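You operate a simulated robot arm through the tools that you are given. There is no shell and no other tool. Be economical: measure what you need, move in short steps, check, and stop when the job is done.

The job below is to be done with a simulated robot arm. You get a single attempt, and the scene is never put back.

Task
Close the tan carton, tape it and roll it down the ramp.
Fine: one strip; shut the yellow gate again. Where these are worked on the way, their far stop is far enough and under half their travel is too little: yellow gate.

The check looks at the end state, three seconds after you hand in, the way a careful person would. Anything else that was tipped, shoved, dropped, spilled or broken makes it a failure.

Robot
A 7-joint arm with a two-finger parallel gripper, fixed in place. Base frame: the origin is at the foot of the arm, x ahead of it, y to its left, z up; the work surface is at about z = 86. Units: cm, rad, N and s.
With the tool pointing down near the work surface it reaches from about 30 to 70 cm from the base axis. Its first joint turns from -1.152 to 1.152 rad. Payload 1.57 kg.
The tool frame sits at the grasp point between the pads (the TCP): z along the fingers, y along the line on which they close. The tips reach 3 cm beyond it. The gripper opens to 11 cm. The fingers are 2.4 cm wide and 1.2 cm thick; the gripper's body (4.8 by 11.2 cm) begins 7.8 cm behind the TCP.
Orientation is that of the tool frame in the base frame, as [roll, pitch, yaw] about the fixed x, y, z axes, in that order (R = Rz(yaw) Ry(pitch) Rx(roll)). With the fingers straight down and closing along the base's y, the tool's x points along the base's -x, its y along +y and its z along -z.

Tools
- The arm moves only by the tool play_rows. Its argument "commands" is a list of rows, each a list of 7 numbers: the finger opening in m, from 0 to 0.11, then the shift along the tool's x, y, z in m, then the turn, a rotation vector about the tool's x, y, z in rad. In form: [[hand, x, y, z, ax, ay, az], ...]. A call has 1 to 20 rows; each row is the pose to reach, as a shift and turn from the pose commanded when the call began, along the tool's axes at that moment. Rows are played at 5 a second. More than 5 cm and 0.15 rad between two rows, or a gripper value outside its range, and nothing of the call is played. Where a pose cannot be reached the arm comes as near as it can. A force on the tool above 60 N (or 10 N above the force at the start of the call, whichever is more), or a blocked arm, ends the call early, and 0.2 s more pass. The fingers move at their own pace (about 10.8 cm/s each) and stop on an object; they squeeze with about 33 N. The grip force told is the motor's: it shows also when the fingers shut on nothing. Time passes only in rows, and 0.2 s behind the last, so rows that repeat a pose let the fingers close. It gives the time, the measured TCP pose, the force on the tool (base axes), the opening and the grip force at its end, in the units of the frame above (readings bear some noise), with the torque about the TCP (base axes, N m) and any sound that the robot's microphone picked up, and new pictures: "views" is both (left out), scene, wrist or none.
- Cameras (640 x 400 px; columns grow to the right, rows downward): "scene" is fixed at [14.22, -41.26, 136.27]; the picture's right is [0.82, -0.57, 0.00], its down [-0.53, -0.75, -0.39] and it looks along [0.22, 0.32, -0.92] (base axes); focal length 214 px, centre (320, 200). "wrist" rides on the gripper at [7, 1.6, -14.1] in the tool frame; the picture's right is [-0.23, 0.97, 0.00], its down [-0.86, -0.20, -0.48] and it looks along [-0.47, -0.11, 0.88] (tool axes); focal length 222 px, centre (320, 200). There is no depth. A picture from a camera that has moved, and an enlarged one, comes with that camera's place and axes in the base frame and with its lens.
- enlarge(camera, box): a new picture of the part [left, top, right, bottom] of that camera's present view, enlarged. The clock stands still meanwhile.
- hand_in(): hands the job in; it is judged then, once.

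Go step by step. Nothing tells you positions but the pictures and the camera data: compare them with the known pose of the tool, close in by small moves and look again before you grip or let go. The budget is 120 turns and 200 pictures, counting those below and the enlarged ones. Unless the task says otherwise, let go and move clear before handing in, and close with one line.

The tools are called as a command line: name --pt "numbers of a row" for each row, then --argument value for the rest, lists and objects as JSON in quotes. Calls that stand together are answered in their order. play_rows: Moves the arm, as the interface text tells. Its arguments: {"type":"object","properties":{"commands":{"type":"array","items":{"type":"array","items":{"type":"number"}}},"views":{"type":"string","enum":["both","scene","wrist","none"]}},"required":["commands"]} The other tools are called the same way: enlarge (camera, box) takes an enlarged picture of a part of a camera's view; hand_in () hands the job in.

At the start:

```text
clock: 0.0
ee_pos: [40.67, 0.49, 129.84]
orientation: [3.14, 0.0, -3.14]
ft_force: [0.8, -0.9, -1.0]
moment: [0.02, -0.02, -0.01]
width: 10.99
grasp_force: 0.0
```

scene: 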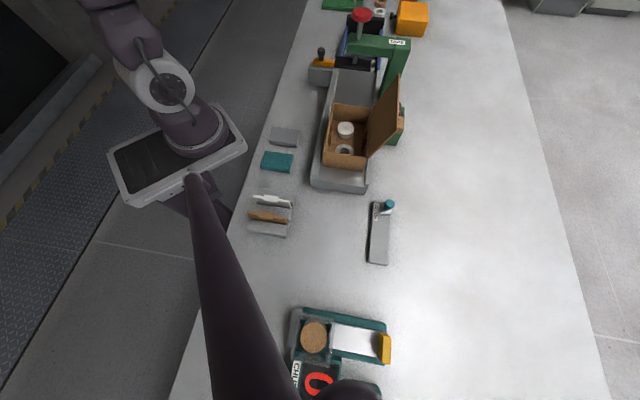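
wrist: 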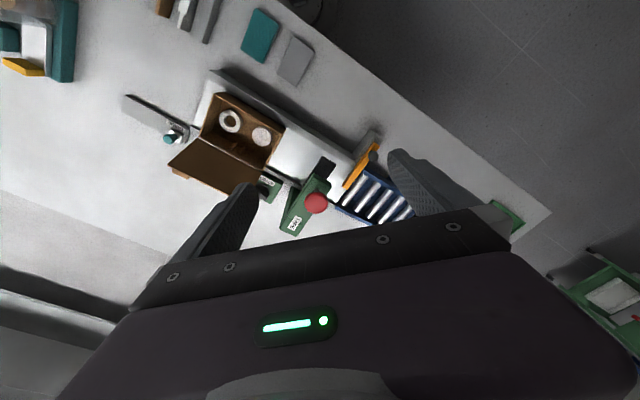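

I see a tan open carton on a tray/bench, a green tape machine with a red knob, a yellow-handled gate, and a roller ramp beyond. I'll enlarge the pictures for details first.

enlarge --camera "scene" --box '[260, 0, 460, 200]'

enlarge --camera "wrist" --box '[120, 60, 440, 260]'

enlarge --camera "scene" --box '[230, 180, 430, 400]'

```text
2.00 times, centred on (360, 100) of scene
camera zoom: at [14.22, -41.26, 136.27], right [0.82, -0.57, 0.0], down [-0.53, -0.75, -0.39], along [0.22, 0.32, -0.92], focal length 429 px, centre (240, 400)
```

zoom: 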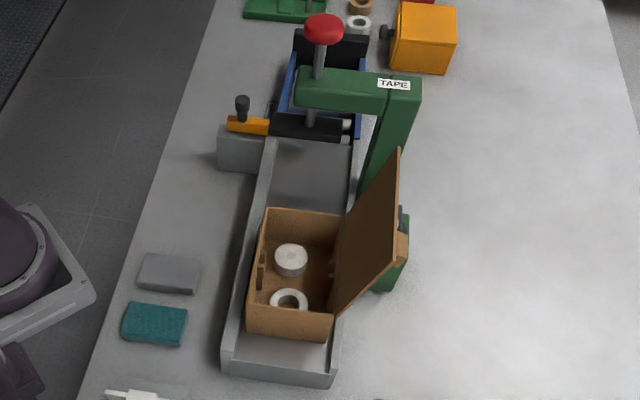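

```text
2.00 times, centred on (280, 160) of wrist
camera zoom: at [33.61, 2.13, 143.96], right [0.23, 0.97, 0.0], down [0.86, -0.2, 0.48], along [0.47, -0.11, -0.88], focal length 444 px, centre (400, 280)
```

zoom: 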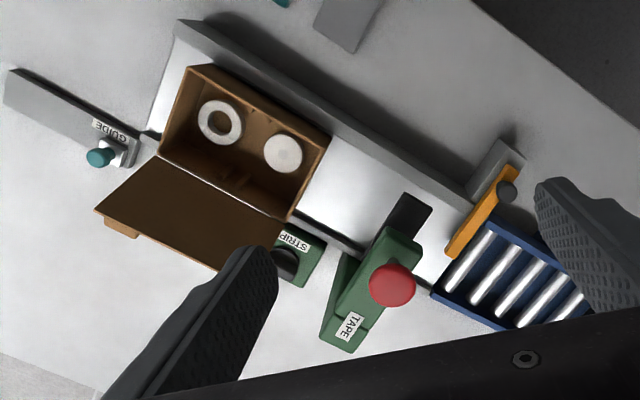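

```text
1.82 times, centred on (330, 290) of scene
camera zoom: at [14.22, -41.26, 136.27], right [0.82, -0.57, 0.0], down [-0.53, -0.75, -0.39], along [0.22, 0.32, -0.92], focal length 390 px, centre (302, 36)
```

zoom: 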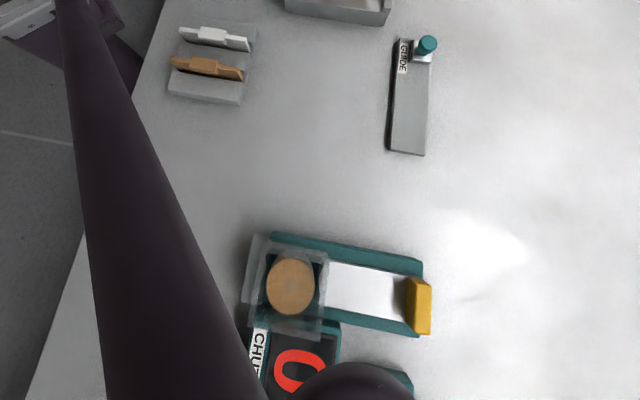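

The carton sits in a diagonal trough. The press (red knob) is about 18 cm downstream and the gate about 26 cm downstream, so a carton resting against the gate sits under the press. I'll turn the tool along the trough for a closer look.

play_rows --pt "0.11 0 0 0 0 0 -0.143" --pt "0.11 0 -0.02 0 0 0 -0.286" --pt "0.11 0 -0.04 0 0 0 -0.429" --pt "0.11 0 -0.06 0.03 0 0 -0.572" --pt "0.11 0.007 -0.085 0.06 0 0 -0.715" --pt "0.11 0.007 -0.085 0.08 0 0 -0.863" --pt "0.0 0.007 -0.085 0.08 0 0 -0.863" --pt "0.0 0.007 -0.085 0.08 0 0 -0.863" --pt "0.0 0.007 -0.085 0.08 0 0 -0.863"

```text
clock: 2.0
ee_pos: [39.99, -8.12, 121.93]
orientation: [3.14, 0.0, -2.278]
ft_force: [0.3, 0.7, 0.8]
moment: [0.02, 0.03, -0.01]
width: 0.0
grasp_force: 21.0
camera wrist: at [34.23, -12.4, 136.07], right [-0.59, 0.81, 0.0], down [0.71, 0.52, 0.48], along [0.39, 0.28, -0.88], focal length 222 px, centre (320, 200)
```

scene: 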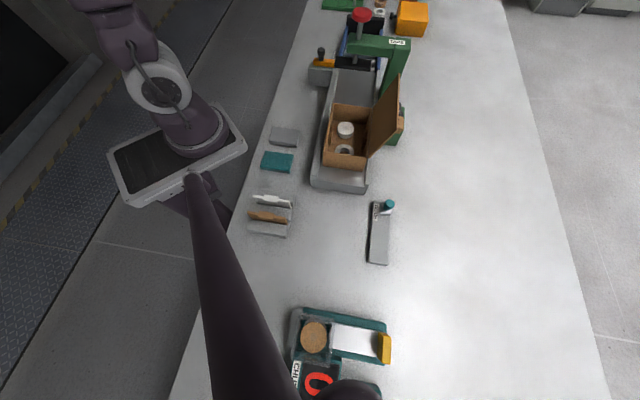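
wrist: 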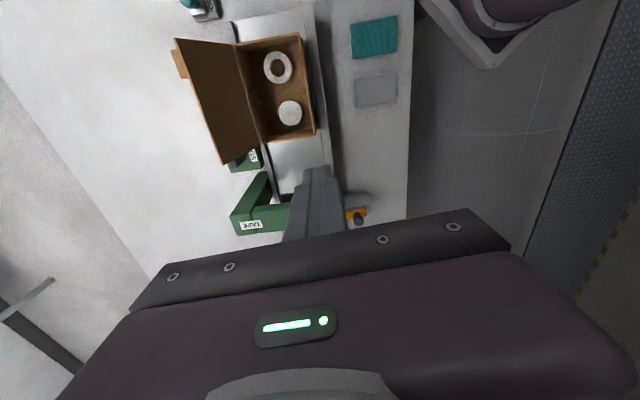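

The wrist camera sees the area upstream of the fingers. I'll move downstream, staying high, to look at the gate and press.

play_rows --pt "0 -0.045 0 0 0 0 0" --pt "0 -0.09 0 0 0 0 0" --pt "0 -0.135 0 0 0 0 0" --pt "0 -0.18 0 0 0 0 0" --pt "0 -0.2 0 0 0 0 0" --pt "0 -0.2 0 0 0 0 0" --views "wrist"

enlarge --camera "wrist" --box '[200, 0, 440, 220]'

enlarge --camera "scene" --box '[290, 0, 450, 100]'

```text
clock: 3.4
ee_pos: [52.59, 7.05, 121.45]
orientation: [3.141, 0.0, -2.279]
ft_force: [-0.4, -1.2, -0.3]
moment: [0.0, 0.01, 0.01]
width: 0.0
grasp_force: 21.4
camera wrist: at [46.93, 2.81, 135.62], right [-0.59, 0.81, 0.0], down [0.71, 0.52, 0.48], along [0.39, 0.28, -0.88], focal length 222 px, centre (320, 200)
```

wrist: 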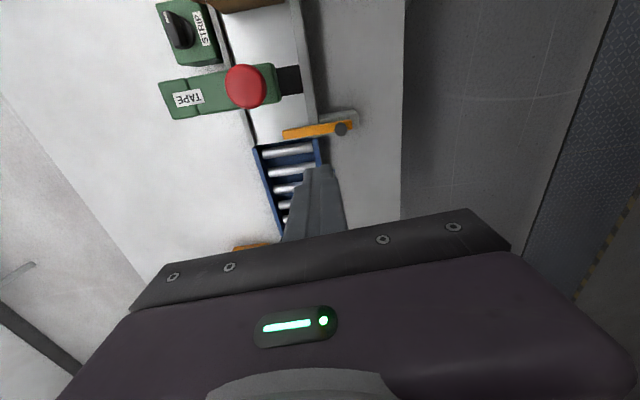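

```text
1.82 times, centred on (320, 110) of wrist
camera zoom: at [46.93, 2.81, 135.62], right [-0.59, 0.81, 0.0], down [0.71, 0.52, 0.48], along [0.39, 0.28, -0.88], focal length 404 px, centre (320, 364)
```

zoom: 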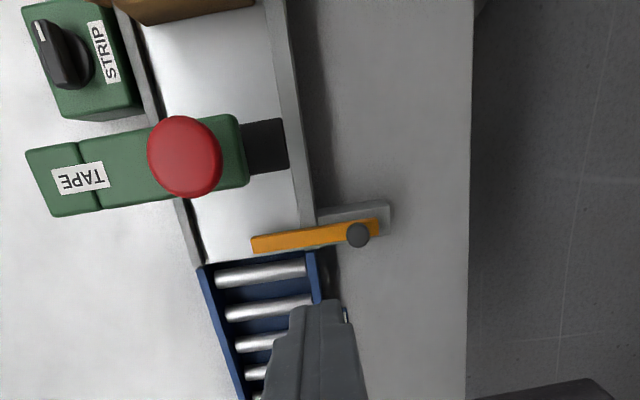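

```text
4.00 times, centred on (370, 50) of scene
camera zoom: at [14.22, -41.26, 136.27], right [0.82, -0.57, 0.0], down [-0.53, -0.75, -0.39], along [0.22, 0.32, -0.92], focal length 858 px, centre (120, 800)
```

zoom: 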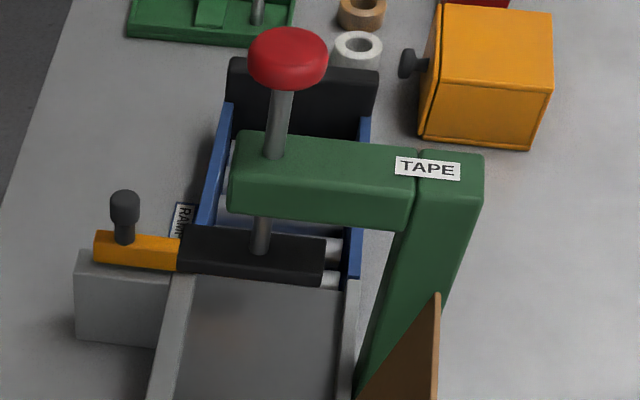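

The STRIP control looks like a dial, and the gate is an orange bar with a knob. I'll deal with the lid first, going around to its outer side while high.

enlarge --camera "wrist" --box '[150, 0, 250, 70]'

play_rows --pt "0 0.045 -0.02 0 0 0 0" --pt "0 0.09 -0.04 0 0 0 0" --pt "0 0.135 -0.06 0 0 0 0" --pt "0 0.18 -0.08 0 0 0 0" --pt "0 0.22 -0.11 0 0 0 0" --pt "0 0.25 -0.145 0 0 0 0" --pt "0 0.264 -0.185 0 0 0 0" --pt "0 0.264 -0.207 0 0 0 0" --pt "0 0.264 -0.207 0 0 0 0"

```text
5.71 times, centred on (200, 35) of wrist
camera zoom: at [46.93, 2.81, 135.62], right [-0.59, 0.81, 0.0], down [0.71, 0.52, 0.48], along [0.39, 0.28, -0.88], focal length 1269 px, centre (1006, 1143)
```

zoom: 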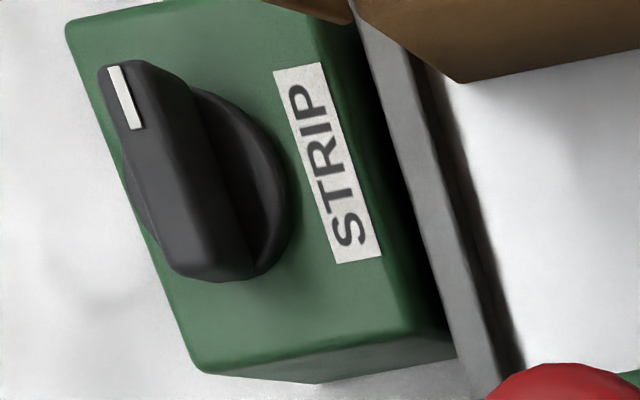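

```text
clock: 5.4
ee_pos: [51.47, -26.44, 121.48]
orientation: [3.141, -0.001, -2.279]
ft_force: [0.3, 0.7, 0.5]
moment: [0.05, 0.04, 0.0]
width: 0.0
grasp_force: 21.4
camera wrist: at [45.64, -30.64, 135.68], right [-0.59, 0.81, 0.0], down [0.71, 0.52, 0.48], along [0.39, 0.28, -0.88], focal length 222 px, centre (320, 200)
```

scene: 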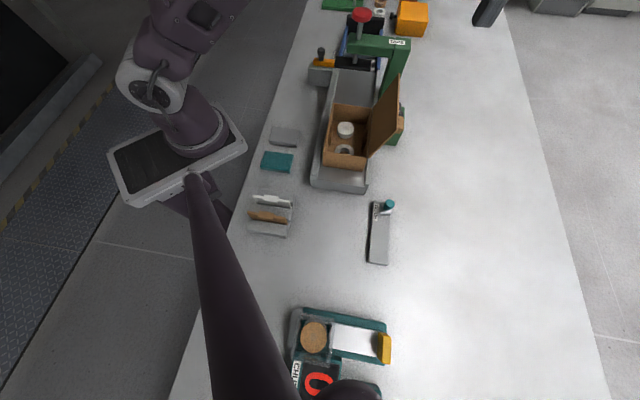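
wrist: 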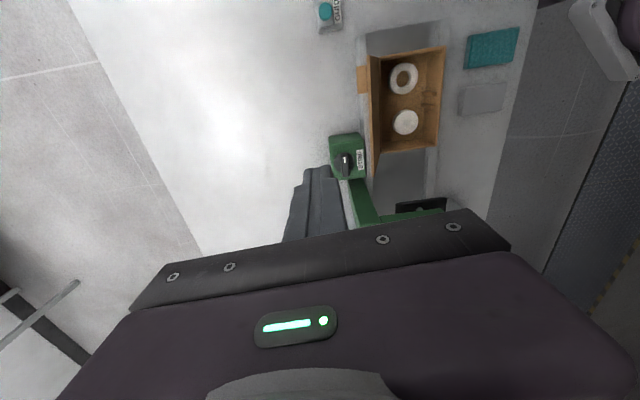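

The lid is edge-on from here and I'm clear of it on the outside. I'll descend beside it and push it inward gently.

play_rows --pt "0 0.01 0 0.045 0 0 0" --pt "0 0.01 0 0.09 0 0 0" --pt "0 0.01 0 0.135 0 0 0" --pt "0 0.01 0 0.185 0 0 0" --pt "0 0.01 0.02 0.185 0 0 0" --pt "0 0.01 0.04 0.185 0 0 0" --pt "0 0.01 0.06 0.185 0 0 0" --pt "0 0.01 0.075 0.185 0 0 0"

```text
clock: 7.2
ee_pos: [45.08, -22.3, 103.6]
orientation: [3.141, 0.001, -2.278]
ft_force: [-0.1, 0.6, 0.2]
moment: [-0.03, -0.01, 0.02]
width: 0.0
grasp_force: 21.5
camera wrist: at [39.33, -26.62, 117.79], right [-0.59, 0.81, 0.0], down [0.71, 0.52, 0.48], along [0.39, 0.28, -0.88], focal length 222 px, centre (320, 200)
```

scene: 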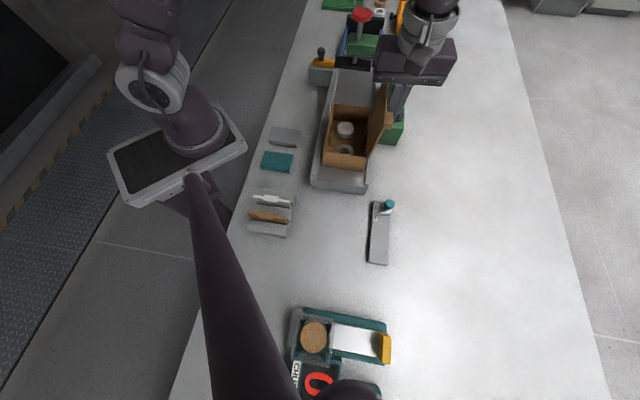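
wrist: 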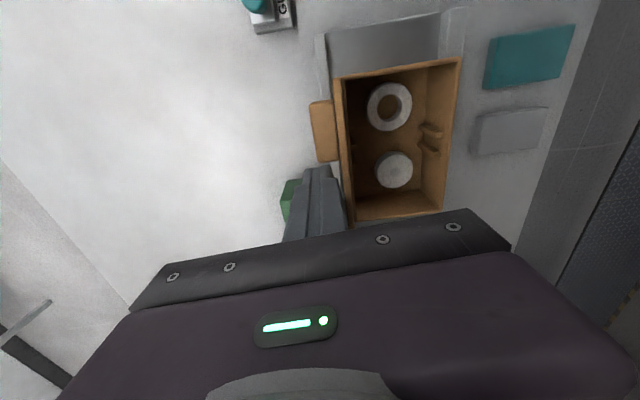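

The lid is moving and is near vertical. I'll continue inward and lower as it folds.

play_rows --pt "0 0 0.015 0 0 0 0" --pt "0 0 0.03 0 0 0 0" --pt "0 0 0.045 0 0 0 0" --pt "0 0 0.06 0 0 0 0" --pt "0 0 0.06 0 0 0 0"

```text
clock: 8.4
ee_pos: [40.61, -18.33, 103.25]
orientation: [3.139, -0.001, -2.28]
ft_force: [-0.1, -0.1, 0.3]
moment: [0.02, 0.01, 0.01]
width: 0.01
grasp_force: 21.0
camera wrist: at [34.79, -22.6, 117.43], right [-0.59, 0.81, 0.0], down [0.71, 0.52, 0.48], along [0.39, 0.28, -0.88], focal length 222 px, centre (320, 200)
```

scene: 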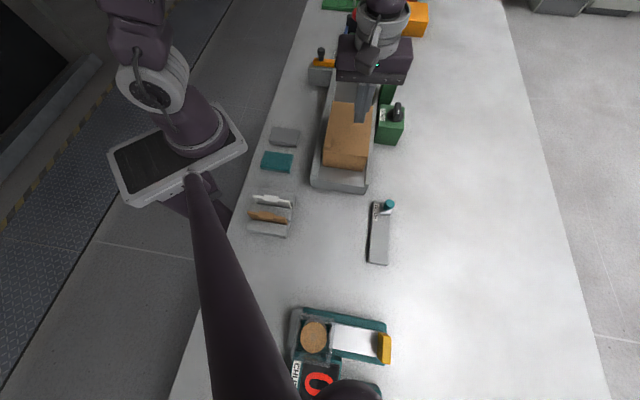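
wrist: 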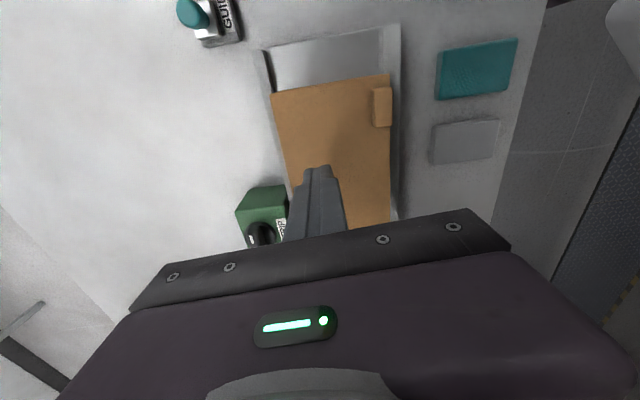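

The lid has fallen over. I'll check whether it is fully shut.

enlarge --camera "scene" --box '[310, 80, 410, 200]'

enlarge --camera "wrist" --box '[240, 0, 440, 240]'

```text
3.33 times, centred on (360, 140) of scene
camera zoom: at [14.22, -41.26, 136.27], right [0.82, -0.57, 0.0], down [-0.53, -0.75, -0.39], along [0.22, 0.32, -0.92], focal length 715 px, centre (187, 400)
```

zoom: 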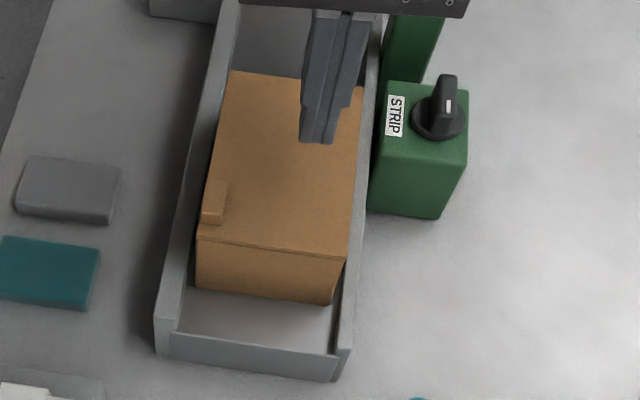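

```text
1.67 times, centred on (340, 120) of wrist
camera zoom: at [34.79, -22.6, 117.43], right [-0.59, 0.81, 0.0], down [0.71, 0.52, 0.48], along [0.39, 0.28, -0.88], focal length 370 px, centre (287, 333)
```

zoom: 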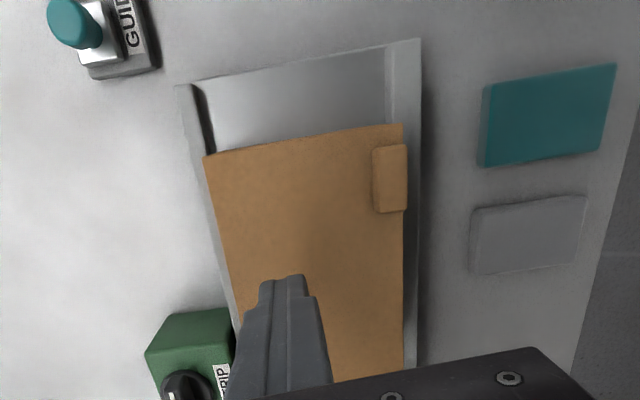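

It looks shut. I'll press lightly at the free edge to seat it.

play_rows --pt "0 0.01 0.03 0 0 0 0" --pt "0 0.015 0.055 0 0 0 0" --pt "0 0.015 0.055 0.02 0 0 0" --pt "0 0.015 0.055 0.03 0 0 0" --pt "0 0.015 0.055 0.035 0 0 0" --views "wrist"

```text
clock: 9.3
ee_pos: [35.45, -15.78, 101.04]
orientation: [-3.138, -0.002, -2.28]
ft_force: [-5.1, 4.2, 13.7]
moment: [0.05, 0.24, -0.06]
width: 0.0
grasp_force: 20.9
stopped in row 4: the force on the tool passed its limit at 112 N (the readings are from after the stop); the commanded pose is now the measured one
camera wrist: at [29.66, -19.95, 115.32], right [-0.59, 0.81, 0.0], down [0.71, 0.52, 0.48], along [0.39, 0.28, -0.88], focal length 222 px, centre (320, 200)
```

wrist: 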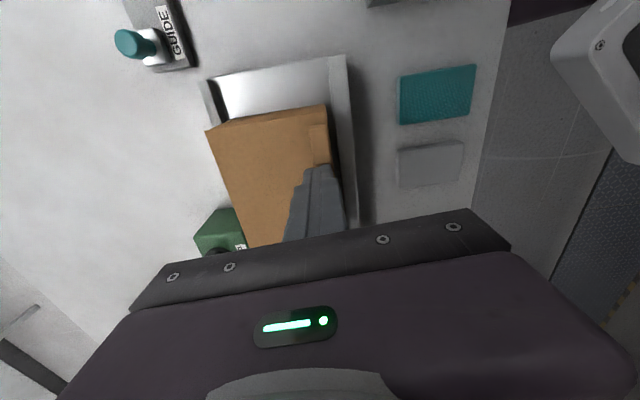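

I met contact higher than expected, with the lid top at about z 98. I'll lift off and inspect.

play_rows --pt "0 0 0 -0.03 0 0 0" --pt "0 0 0 -0.07 0 0 0" --pt "0 -0.03 -0.04 -0.1 0 0 0" --pt "0 -0.07 -0.06 -0.1 0 0 0" --views "wrist"

enlarge --camera "scene" --box '[310, 80, 410, 200]'

enlarge --camera "wrist" --box '[220, 20, 420, 200]'

```text
refused: row 3 steps farther than a row can; nothing moved
```

```text
3.33 times, centred on (360, 140) of scene
camera zoom: at [14.19, -41.24, 136.28], right [0.82, -0.57, 0.0], down [-0.53, -0.75, -0.39], along [0.22, 0.32, -0.92], focal length 715 px, centre (187, 400)
```

zoom: 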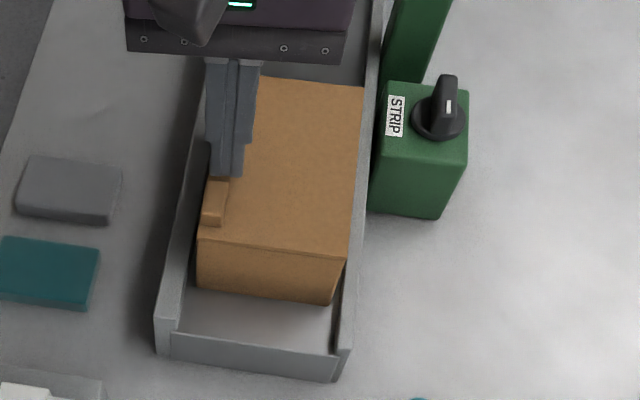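

```text
2.22 times, centred on (320, 110) of wrist
camera zoom: at [29.66, -19.95, 115.32], right [-0.59, 0.81, 0.0], down [0.71, 0.52, 0.48], along [0.39, 0.28, -0.88], focal length 494 px, centre (320, 400)
```

zoom: 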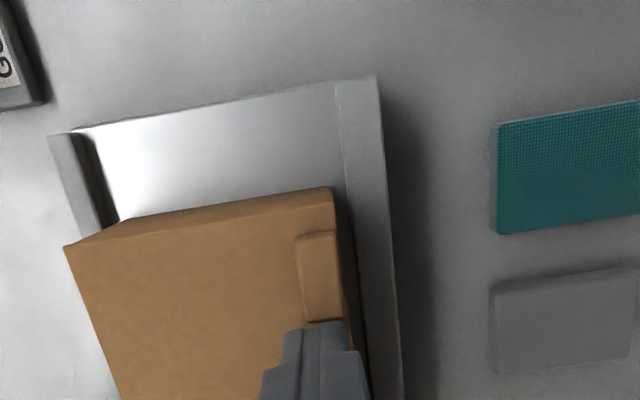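

The lid is seated. Next I'll lift and go behind the carton, then come down above the rear wall to push it downstream.

play_rows --pt "0 0 0 -0.03 0 0 0" --pt "0 0 0 -0.06 0 0 0" --pt "0 0.04 -0.02 -0.06 0 0 0" --pt "0 0.08 -0.04 -0.06 0 0 0" --pt "0 0.088 -0.04 -0.04 0 0 0" --pt "0 0.088 -0.04 0.0 0 0 0" --pt "0 0.088 -0.04 0.0 0 0 0"

enlarge --camera "scene" --box '[300, 90, 400, 210]'

```text
clock: 10.9
ee_pos: [32.62, -25.09, 101.03]
orientation: [-3.136, -0.001, -2.278]
ft_force: [0.2, -0.1, 0.2]
moment: [0.02, -0.02, 0.02]
width: 0.0
grasp_force: 21.6
camera wrist: at [26.86, -29.36, 115.18], right [-0.59, 0.81, -0.01], down [0.71, 0.52, 0.48], along [0.39, 0.28, -0.88], focal length 222 px, centre (320, 200)
```

scene: 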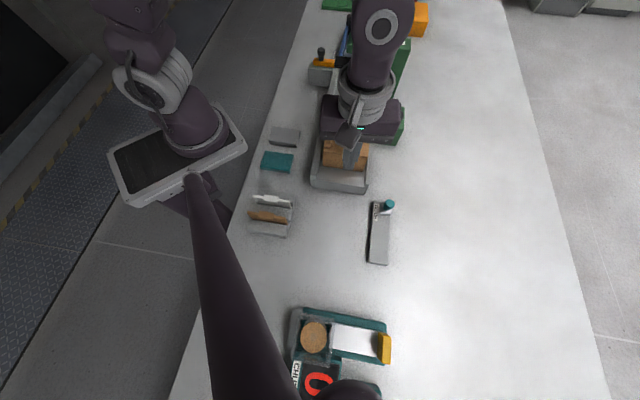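
wrist: 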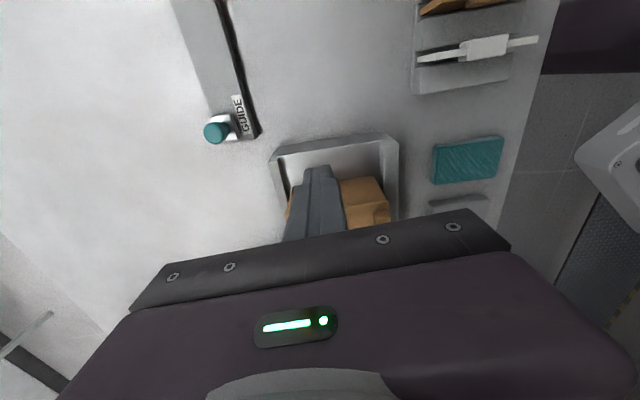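

```text
3.33 times, centred on (350, 150) of scene
camera zoom: at [14.22, -41.26, 136.27], right [0.82, -0.57, 0.0], down [-0.53, -0.75, -0.39], along [0.22, 0.32, -0.92], focal length 715 px, centre (220, 367)
```

zoom: 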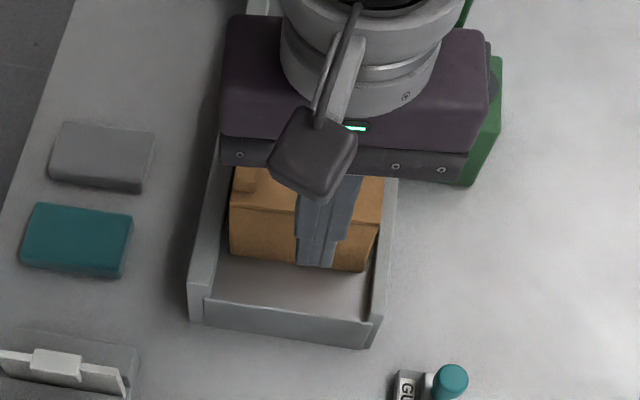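

I'm behind the carton with a gap available. I'll drop to tip z of about 94.5 and push downstream in small steps.

play_rows --pt "0 -0.013 0 0.0 0 0 0" --pt "0 -0.013 0 0.02 0 0 0" --pt "0 -0.013 0 0.035 0 0 0" --pt "0 -0.03 0 0.035 0 0 0" --pt "0 -0.045 0 0.035 0 0 0" --pt "0 -0.06 0 0.035 0 0 0" --pt "0 -0.075 0 0.035 0 0 0" --pt "0 -0.09 0 0.035 0 0 0" --pt "0 -0.105 0 0.035 0 0 0" --pt "0 -0.12 0 0.035 0 0 0" --pt "0 -0.135 0 0.035 0 0 0" --pt "0 -0.15 0 0.035 0 0 0"

enlarge --camera "scene" --box '[290, 0, 450, 140]'

```text
clock: 13.6
ee_pos: [42.65, -13.72, 97.72]
orientation: [-3.137, 0.0, -2.282]
ft_force: [-0.6, -0.1, 0.3]
moment: [-0.02, 0.01, -0.03]
width: 0.0
grasp_force: 20.8
camera wrist: at [36.89, -17.88, 111.88], right [-0.59, 0.81, 0.0], down [0.71, 0.52, 0.48], along [0.39, 0.28, -0.88], focal length 222 px, centre (320, 200)
```

scene: 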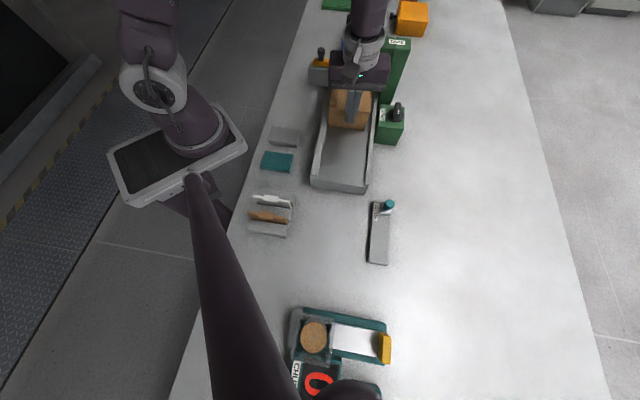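
wrist: 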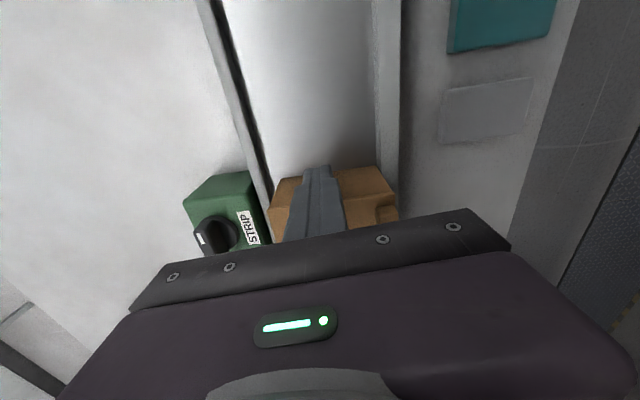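

```text
2.86 times, centred on (370, 70) of scene
camera zoom: at [14.22, -41.26, 136.27], right [0.82, -0.57, 0.0], down [-0.53, -0.75, -0.39], along [0.22, 0.32, -0.92], focal length 613 px, centre (177, 571)
```

zoom: 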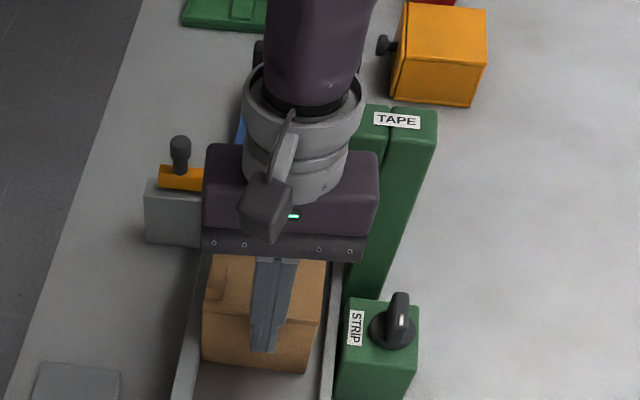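

The carton slides well. I'll continue slowly.

play_rows --pt "0 -0.01 0 0 0 0 0" --pt "0 -0.02 0 0 0 0 0" --pt "0 -0.03 0 0 0 0 0" --pt "0 -0.035 0 0 0 0 0" --pt "0 -0.04 0 0 0 0 0"

enlarge --camera "scene" --box '[290, 0, 450, 140]'

```text
clock: 14.8
ee_pos: [45.08, -10.67, 97.54]
orientation: [-3.135, -0.001, -2.28]
ft_force: [-0.2, -1.1, -0.4]
moment: [-0.02, -0.02, 0.01]
width: 0.0
grasp_force: 21.3
camera wrist: at [39.36, -14.81, 111.82], right [-0.59, 0.81, 0.0], down [0.71, 0.52, 0.48], along [0.39, 0.28, -0.88], focal length 222 px, centre (320, 200)
```

scene: 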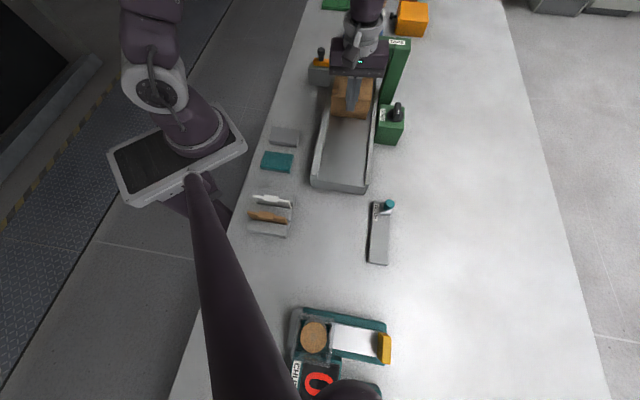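
wrist: 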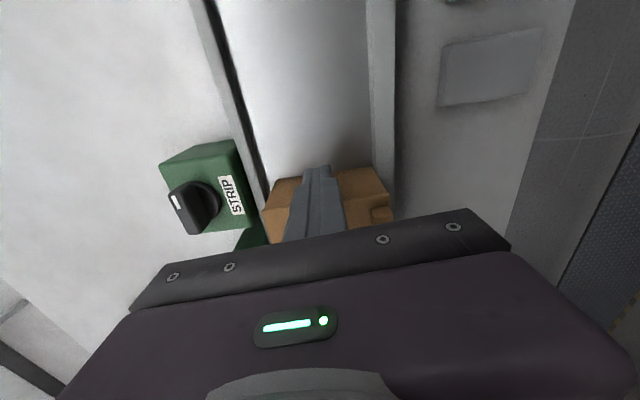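

```text
2.86 times, centred on (370, 70) of scene
camera zoom: at [14.22, -41.26, 136.27], right [0.82, -0.57, 0.0], down [-0.53, -0.75, -0.39], along [0.22, 0.32, -0.92], focal length 613 px, centre (177, 571)
```

zoom: 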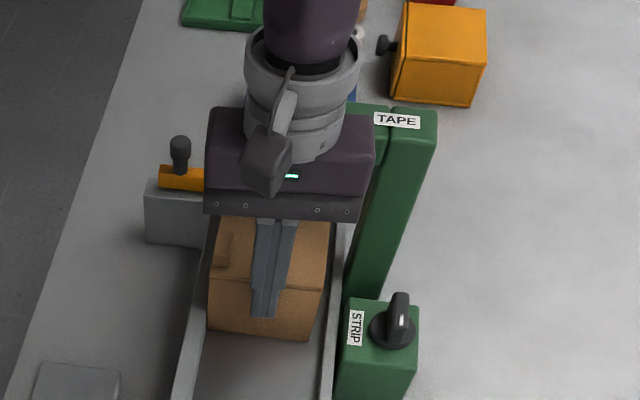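

About 2 cm remain before the expected gate contact. I'll creep forward.

play_rows --pt "0 -0.004 0 0 0 0 0" --pt "0 -0.008 0 0 0 0 0" --pt "0 -0.012 0 0 0 0 0" --pt "0 -0.016 0 0 0 0 0" --pt "0 -0.019 0 0 0 0 0" --views "scene"

enlarge --camera "scene" --box '[290, 0, 450, 140]'

```text
clock: 15.9
ee_pos: [46.18, -9.21, 97.59]
orientation: [-3.136, 0.0, -2.278]
ft_force: [-2.0, -4.6, -0.3]
moment: [-0.08, 0.0, 0.0]
width: 0.0
grasp_force: 21.1
```

scene: 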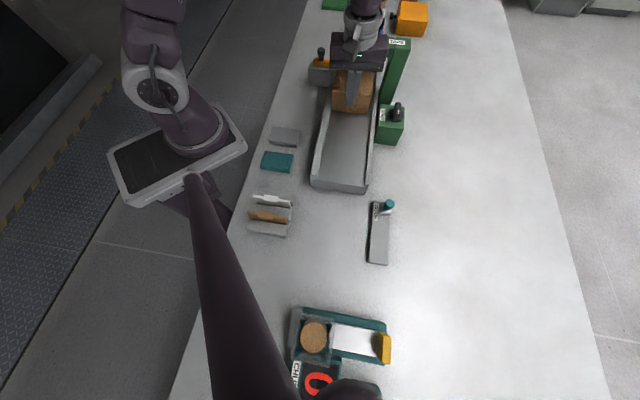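

```text
2.86 times, centred on (370, 70) of scene
camera zoom: at [14.21, -41.27, 136.27], right [0.82, -0.57, 0.0], down [-0.53, -0.75, -0.39], along [0.22, 0.32, -0.92], focal length 613 px, centre (177, 571)
```

zoom: 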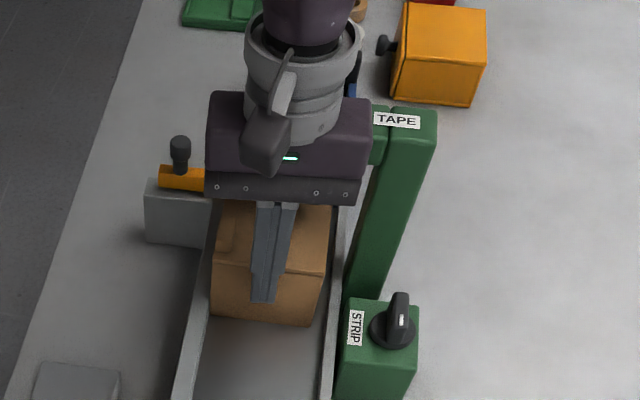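

I felt about 5 N of resistance, so the carton is against the gate. I'll back off, rise and inspect.

play_rows --pt "0 0.02 0 0 0 0 0" --pt "0 0.04 0 -0.02 0 0 0" --pt "0 0.06 0 -0.06 0 0 0" --pt "0 0.06 0 -0.11 0 0 0" --pt "0 0.05 0 -0.155 0 0 0" --pt "0 0.02 0 -0.19 0 0 0" --pt "0 -0.02 0 -0.21 0 0 0" --pt "0 -0.06 0 -0.22 0 0 0" --pt "0 -0.1 0 -0.22 0 0 0" --pt "0 -0.14 0 -0.22 0 0 0" --views "wrist"

enlarge --camera "scene" --box '[290, 0, 450, 140]'

enlarge --camera "wrist" --box '[200, 0, 440, 220]'

```text
clock: 18.1
ee_pos: [55.43, 1.36, 119.6]
orientation: [-3.136, -0.004, -2.28]
ft_force: [0.3, -1.0, 0.3]
moment: [-0.04, -0.03, 0.02]
width: 0.01
grasp_force: 21.1
camera wrist: at [49.63, -2.82, 133.8], right [-0.59, 0.81, 0.0], down [0.71, 0.52, 0.48], along [0.39, 0.28, -0.88], focal length 222 px, centre (320, 200)
```

wrist: 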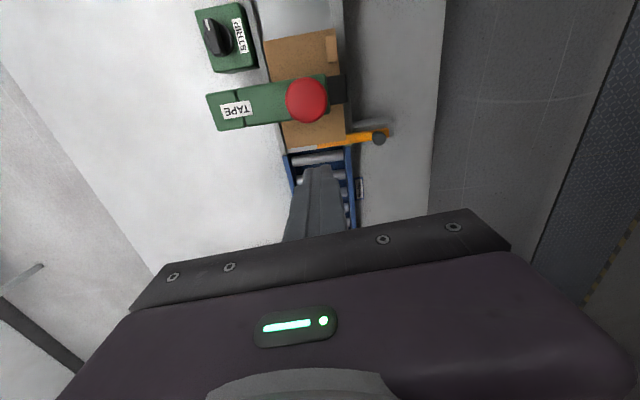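

```text
2.86 times, centred on (370, 70) of scene
camera zoom: at [14.22, -41.26, 136.28], right [0.82, -0.57, 0.0], down [-0.53, -0.75, -0.39], along [0.22, 0.32, -0.92], focal length 613 px, centre (177, 571)
```

zoom: 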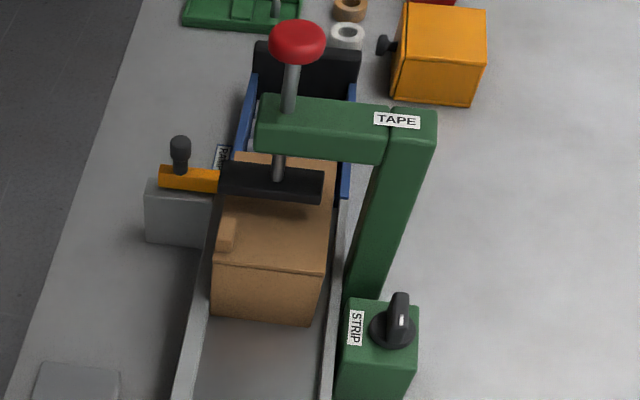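

```text
1.82 times, centred on (320, 110) of wrist
camera zoom: at [49.63, -2.82, 133.8], right [-0.59, 0.81, 0.0], down [0.71, 0.52, 0.48], along [0.39, 0.28, -0.88], focal length 404 px, centre (320, 364)
```

zoom: 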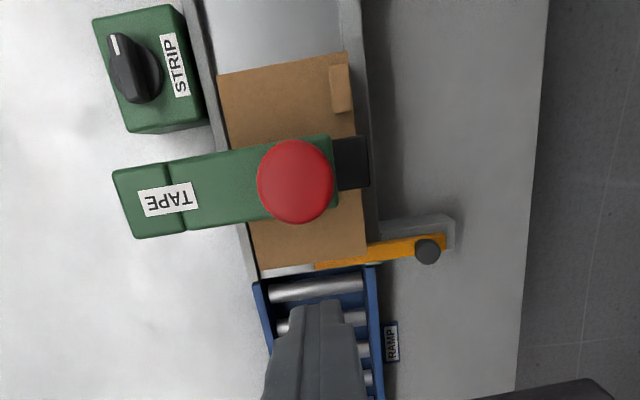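

The carton is squarely under the press and against the gate. I'll move above the red knob, centred near (51.9, -2.9), and press down slowly.

play_rows --pt "0 0.03 0 0 0 0 0" --pt "0 0.0555 -0.001 0 0 0 0" --pt "0 0.0555 -0.001 0.03 0 0 0" --pt "0 0.0555 -0.001 0.05 0 0 0" --pt "0 0.0555 -0.001 0.058 0 0 0" --pt "0 0.0555 -0.001 0.066 0 0 0" --pt "0 0.0555 -0.001 0.074 0 0 0"

enlarge --camera "scene" --box '[290, 0, 450, 140]'

```text
clock: 19.8
ee_pos: [51.96, -2.94, 112.24]
orientation: [-3.137, -0.003, -2.279]
ft_force: [-1.5, 0.8, 3.0]
moment: [0.06, 0.05, 0.02]
width: 0.0
grasp_force: 20.9
camera wrist: at [46.14, -7.09, 126.4], right [-0.59, 0.81, -0.01], down [0.71, 0.52, 0.48], along [0.39, 0.28, -0.88], focal length 222 px, centre (320, 200)
```

scene: 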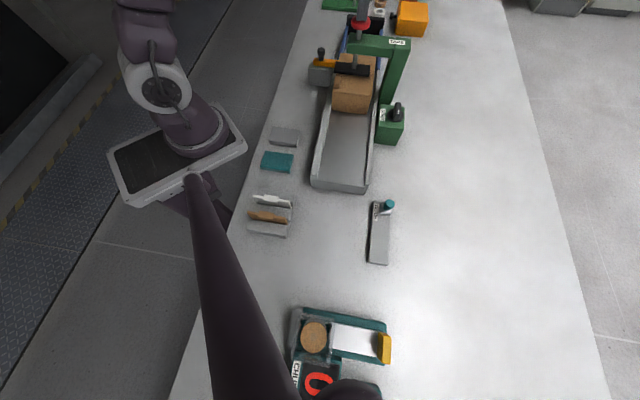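
wrist: 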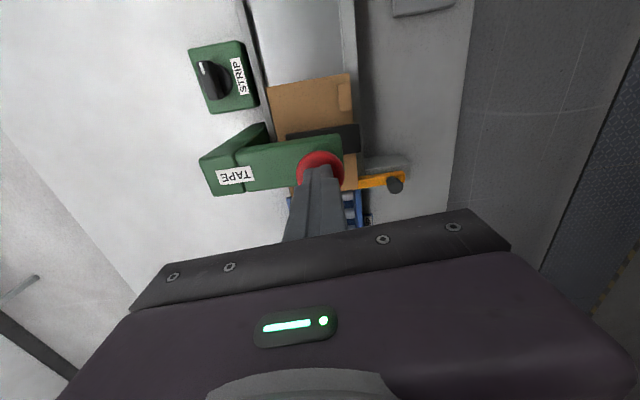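

```text
2.86 times, centred on (370, 70) of scene
camera zoom: at [14.21, -41.26, 136.28], right [0.82, -0.57, 0.0], down [-0.53, -0.75, -0.39], along [0.22, 0.32, -0.92], focal length 613 px, centre (177, 571)
```

zoom: 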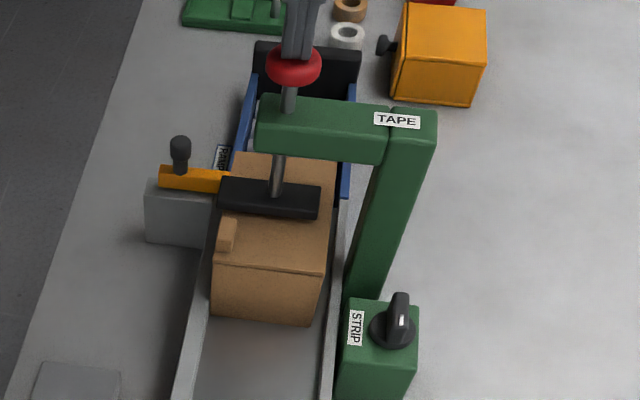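

The press is moving against a light spring force. I'll continue down.

play_rows --pt "0 0 0 0.004 0 0 0" --pt "0 0 0 0.008 0 0 0" --pt "0 0 0 0.012 0 0 0" --pt "0 0 0 0.016 0 0 0" --pt "0 0 0 0.02 0 0 0" --views "none"

enlarge --camera "scene" --box '[290, 0, 450, 140]'

```text
clock: 20.6
ee_pos: [51.86, -3.02, 111.53]
orientation: [-3.125, 0.004, -2.278]
ft_force: [-12.0, 2.8, 22.0]
moment: [0.01, 0.51, 0.0]
width: 0.0
grasp_force: 20.9
stopped in row 4: the force on the tool passed its limit at 68 N (the readings are from after the stop); the commanded pose is now the measured one
```

```text
2.86 times, centred on (370, 70) of scene
camera zoom: at [14.15, -41.25, 136.29], right [0.82, -0.57, 0.0], down [-0.53, -0.75, -0.39], along [0.22, 0.32, -0.92], focal length 613 px, centre (177, 571)
```

zoom: 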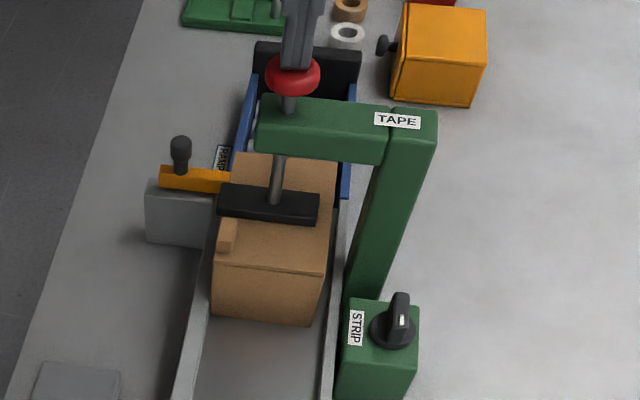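

The press bottomed out. I'll lift off and check for a tape strip.

play_rows --pt "0 0 0 -0.02 0 0 0" --pt "0 0 0 -0.05 0 0 0" --pt "0 -0.04 0 -0.07 0 0 0" --pt "0 -0.06 0 -0.08 0 0 0" --pt "0 -0.06 0 -0.08 0 0 0" --views "none"

enlarge --camera "scene" --box '[290, 0, 450, 140]'

enlarge --camera "wrist" --box '[200, 0, 440, 220]'

```text
clock: 21.8
ee_pos: [56.0, 1.71, 119.25]
orientation: [-3.129, 0.003, -2.279]
ft_force: [0.1, 0.1, 0.0]
moment: [0.0, -0.01, -0.04]
width: 0.0
grasp_force: 21.6
```

```text
2.86 times, centred on (370, 70) of scene
camera zoom: at [14.22, -41.26, 136.27], right [0.82, -0.57, 0.0], down [-0.53, -0.75, -0.39], along [0.22, 0.32, -0.92], focal length 613 px, centre (177, 571)
```

zoom: 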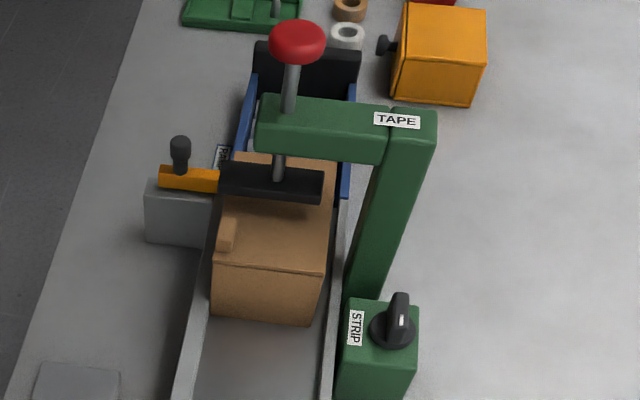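

```text
1.82 times, centred on (320, 110) of wrist
camera zoom: at [50.15, -2.4, 133.39], right [-0.59, 0.81, -0.01], down [0.7, 0.52, 0.48], along [0.4, 0.28, -0.88], focal length 404 px, centre (320, 364)
```

zoom: 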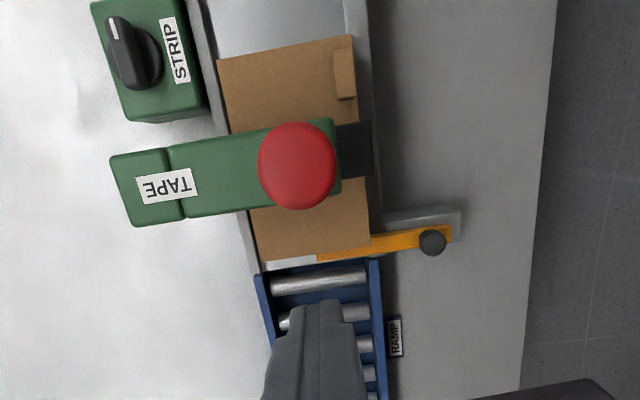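

No strip is obvious where the pad pressed. I'll check closely.

enlarge --camera "scene" --box '[335, 30, 385, 85]'

enlarge --camera "scene" --box '[370, 95, 410, 150]'

```text
7.27 times, centred on (360, 58) of scene
camera zoom: at [14.22, -41.26, 136.27], right [0.82, -0.57, 0.0], down [-0.53, -0.75, -0.39], along [0.22, 0.32, -0.92], focal length 1560 px, centre (29, 1236)
```

zoom: 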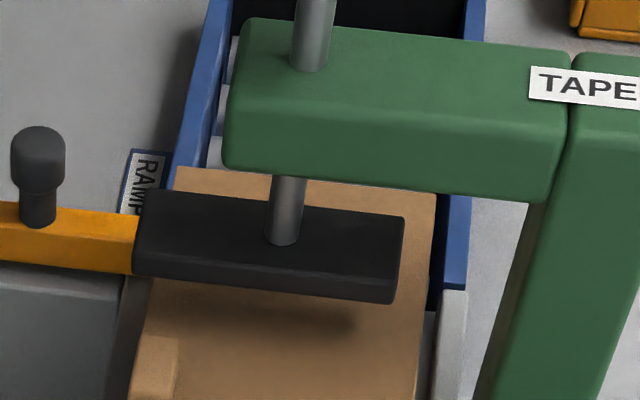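

```text
7.27 times, centred on (390, 122) of scene
camera zoom: at [14.22, -41.26, 136.27], right [0.82, -0.57, 0.0], down [-0.53, -0.75, -0.39], along [0.22, 0.32, -0.92], focal length 1560 px, centre (-189, 764)
```

zoom: 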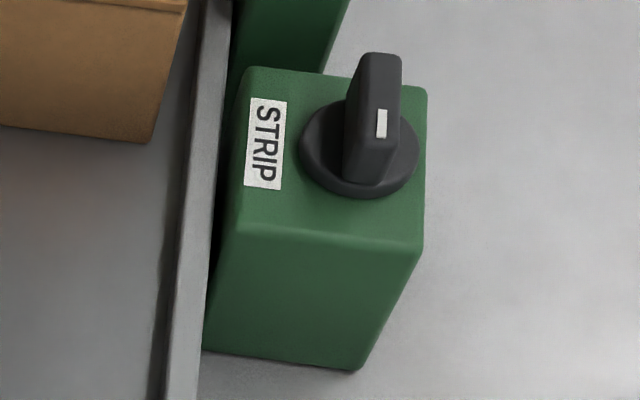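

There is no tape, so the STRIP dial has to be turned to feed one. I'll go look at the dial from above, moving sideways first and then back upstream.

play_rows --pt "0 0 -0.04 0 0 0 0" --pt "0 0 -0.08 0 0 0 0" --pt "0 0.02 -0.116 0 0 0 0" --pt "0 0.06 -0.116 0 0 0 0" --pt "0.06 0.1 -0.116 0 0 0 0" --pt "0.06 0.111 -0.116 0.03 0 0 0" --pt "0.06 0.111 -0.116 0.06 0 0 0" --pt "0.06 0.111 -0.116 0.06 0 0 0" --views "wrist"

enlarge --camera "wrist" --box '[260, 60, 400, 200]'

```text
clock: 23.6
ee_pos: [57.71, -14.47, 113.72]
orientation: [-3.128, 0.005, -2.279]
ft_force: [-0.2, -0.4, -0.1]
moment: [-0.01, -0.03, 0.02]
width: 5.98
grasp_force: 0.0
out of reach, approached as far as the arm can: row 2, 3, 4
camera wrist: at [51.88, -18.6, 127.9], right [-0.59, 0.81, -0.01], down [0.7, 0.52, 0.48], along [0.4, 0.28, -0.88], focal length 222 px, centre (320, 200)
```

wrist: 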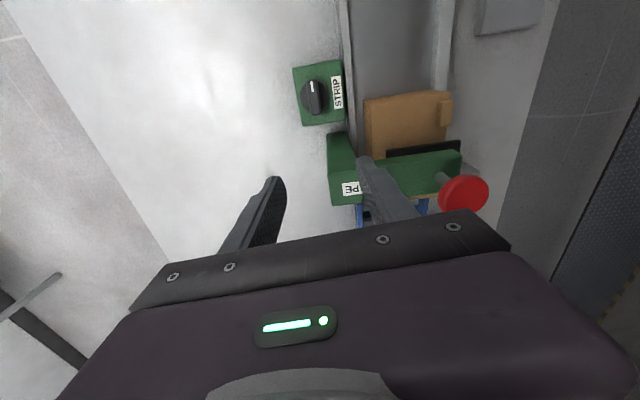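

```text
2.86 times, centred on (330, 130) of wrist
camera zoom: at [51.88, -18.6, 127.9], right [-0.59, 0.81, -0.01], down [0.7, 0.52, 0.48], along [0.4, 0.28, -0.88], focal length 635 px, centre (291, 400)
```

zoom: 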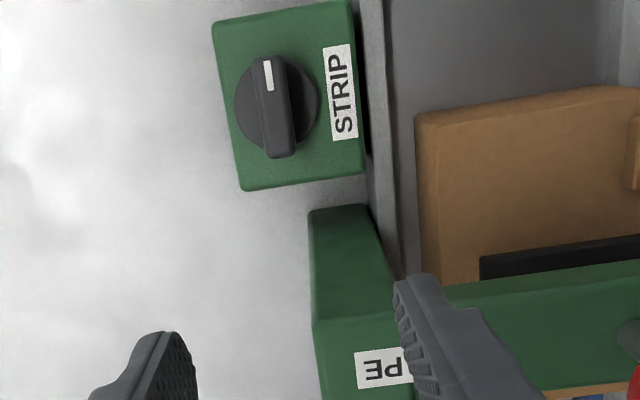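

The dial ridge runs along the trough direction, centred near (54.5, -18.0) with its top at z 96. I'll come down straddling it.

play_rows --pt "0.045 0.047 0.0015 0 0 0 0" --pt "0.045 0.047 0.0015 0.045 0 0 0" --pt "0.045 0.047 0.0015 0.09 0 0 0" --pt "0.045 0.047 0.0015 0.13 0 0 0" --pt "0.045 0.047 0.0015 0.15 0 0 0" --pt "0.045 0.047 0.0015 0.156 0 0 0"

enlarge --camera "wrist" --box '[240, 100, 400, 220]'

enlarge --camera "scene" --box '[350, 50, 430, 150]'

```text
clock: 25.0
ee_pos: [54.59, -17.9, 97.87]
orientation: [-3.129, 0.003, -2.278]
ft_force: [-0.4, -0.4, -0.2]
moment: [0.0, 0.03, 0.0]
width: 4.51
grasp_force: 0.0
camera wrist: at [48.71, -22.02, 112.02], right [-0.59, 0.81, -0.01], down [0.7, 0.52, 0.48], along [0.4, 0.28, -0.88], focal length 222 px, centre (320, 200)
```

scene: 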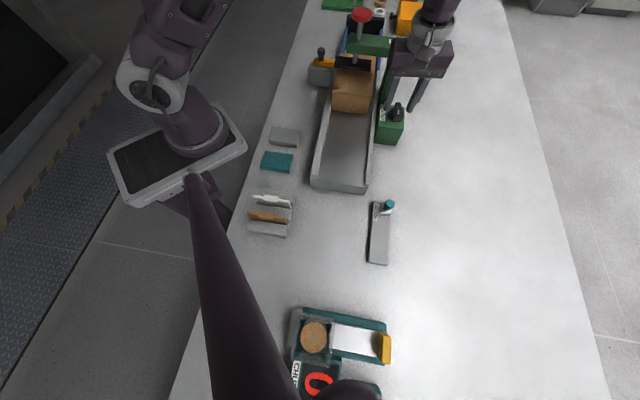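
wrist: 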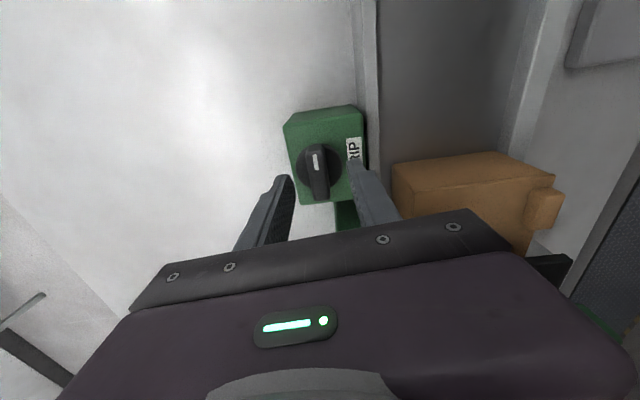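

```text
3.33 times, centred on (320, 160) of wrist
camera zoom: at [48.71, -22.02, 112.02], right [-0.59, 0.81, -0.01], down [0.7, 0.52, 0.48], along [0.4, 0.28, -0.88], focal length 740 px, centre (320, 333)
```

zoom: 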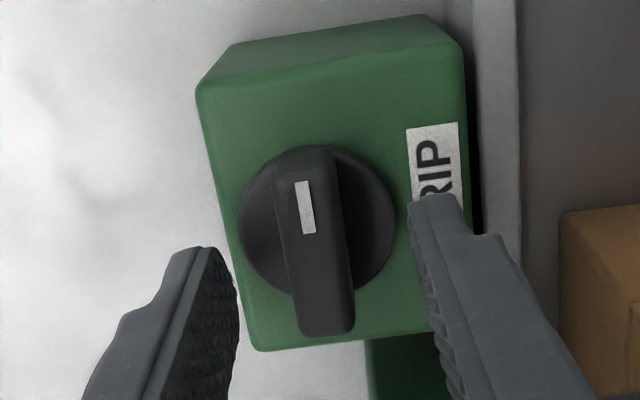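

```text
4.00 times, centred on (390, 100) of scene
camera zoom: at [14.22, -41.26, 136.27], right [0.82, -0.57, 0.0], down [-0.53, -0.75, -0.39], along [0.22, 0.32, -0.92], focal length 858 px, centre (40, 600)
```

zoom: 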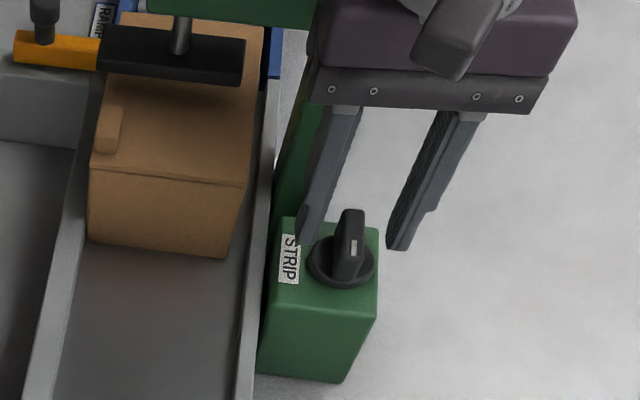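

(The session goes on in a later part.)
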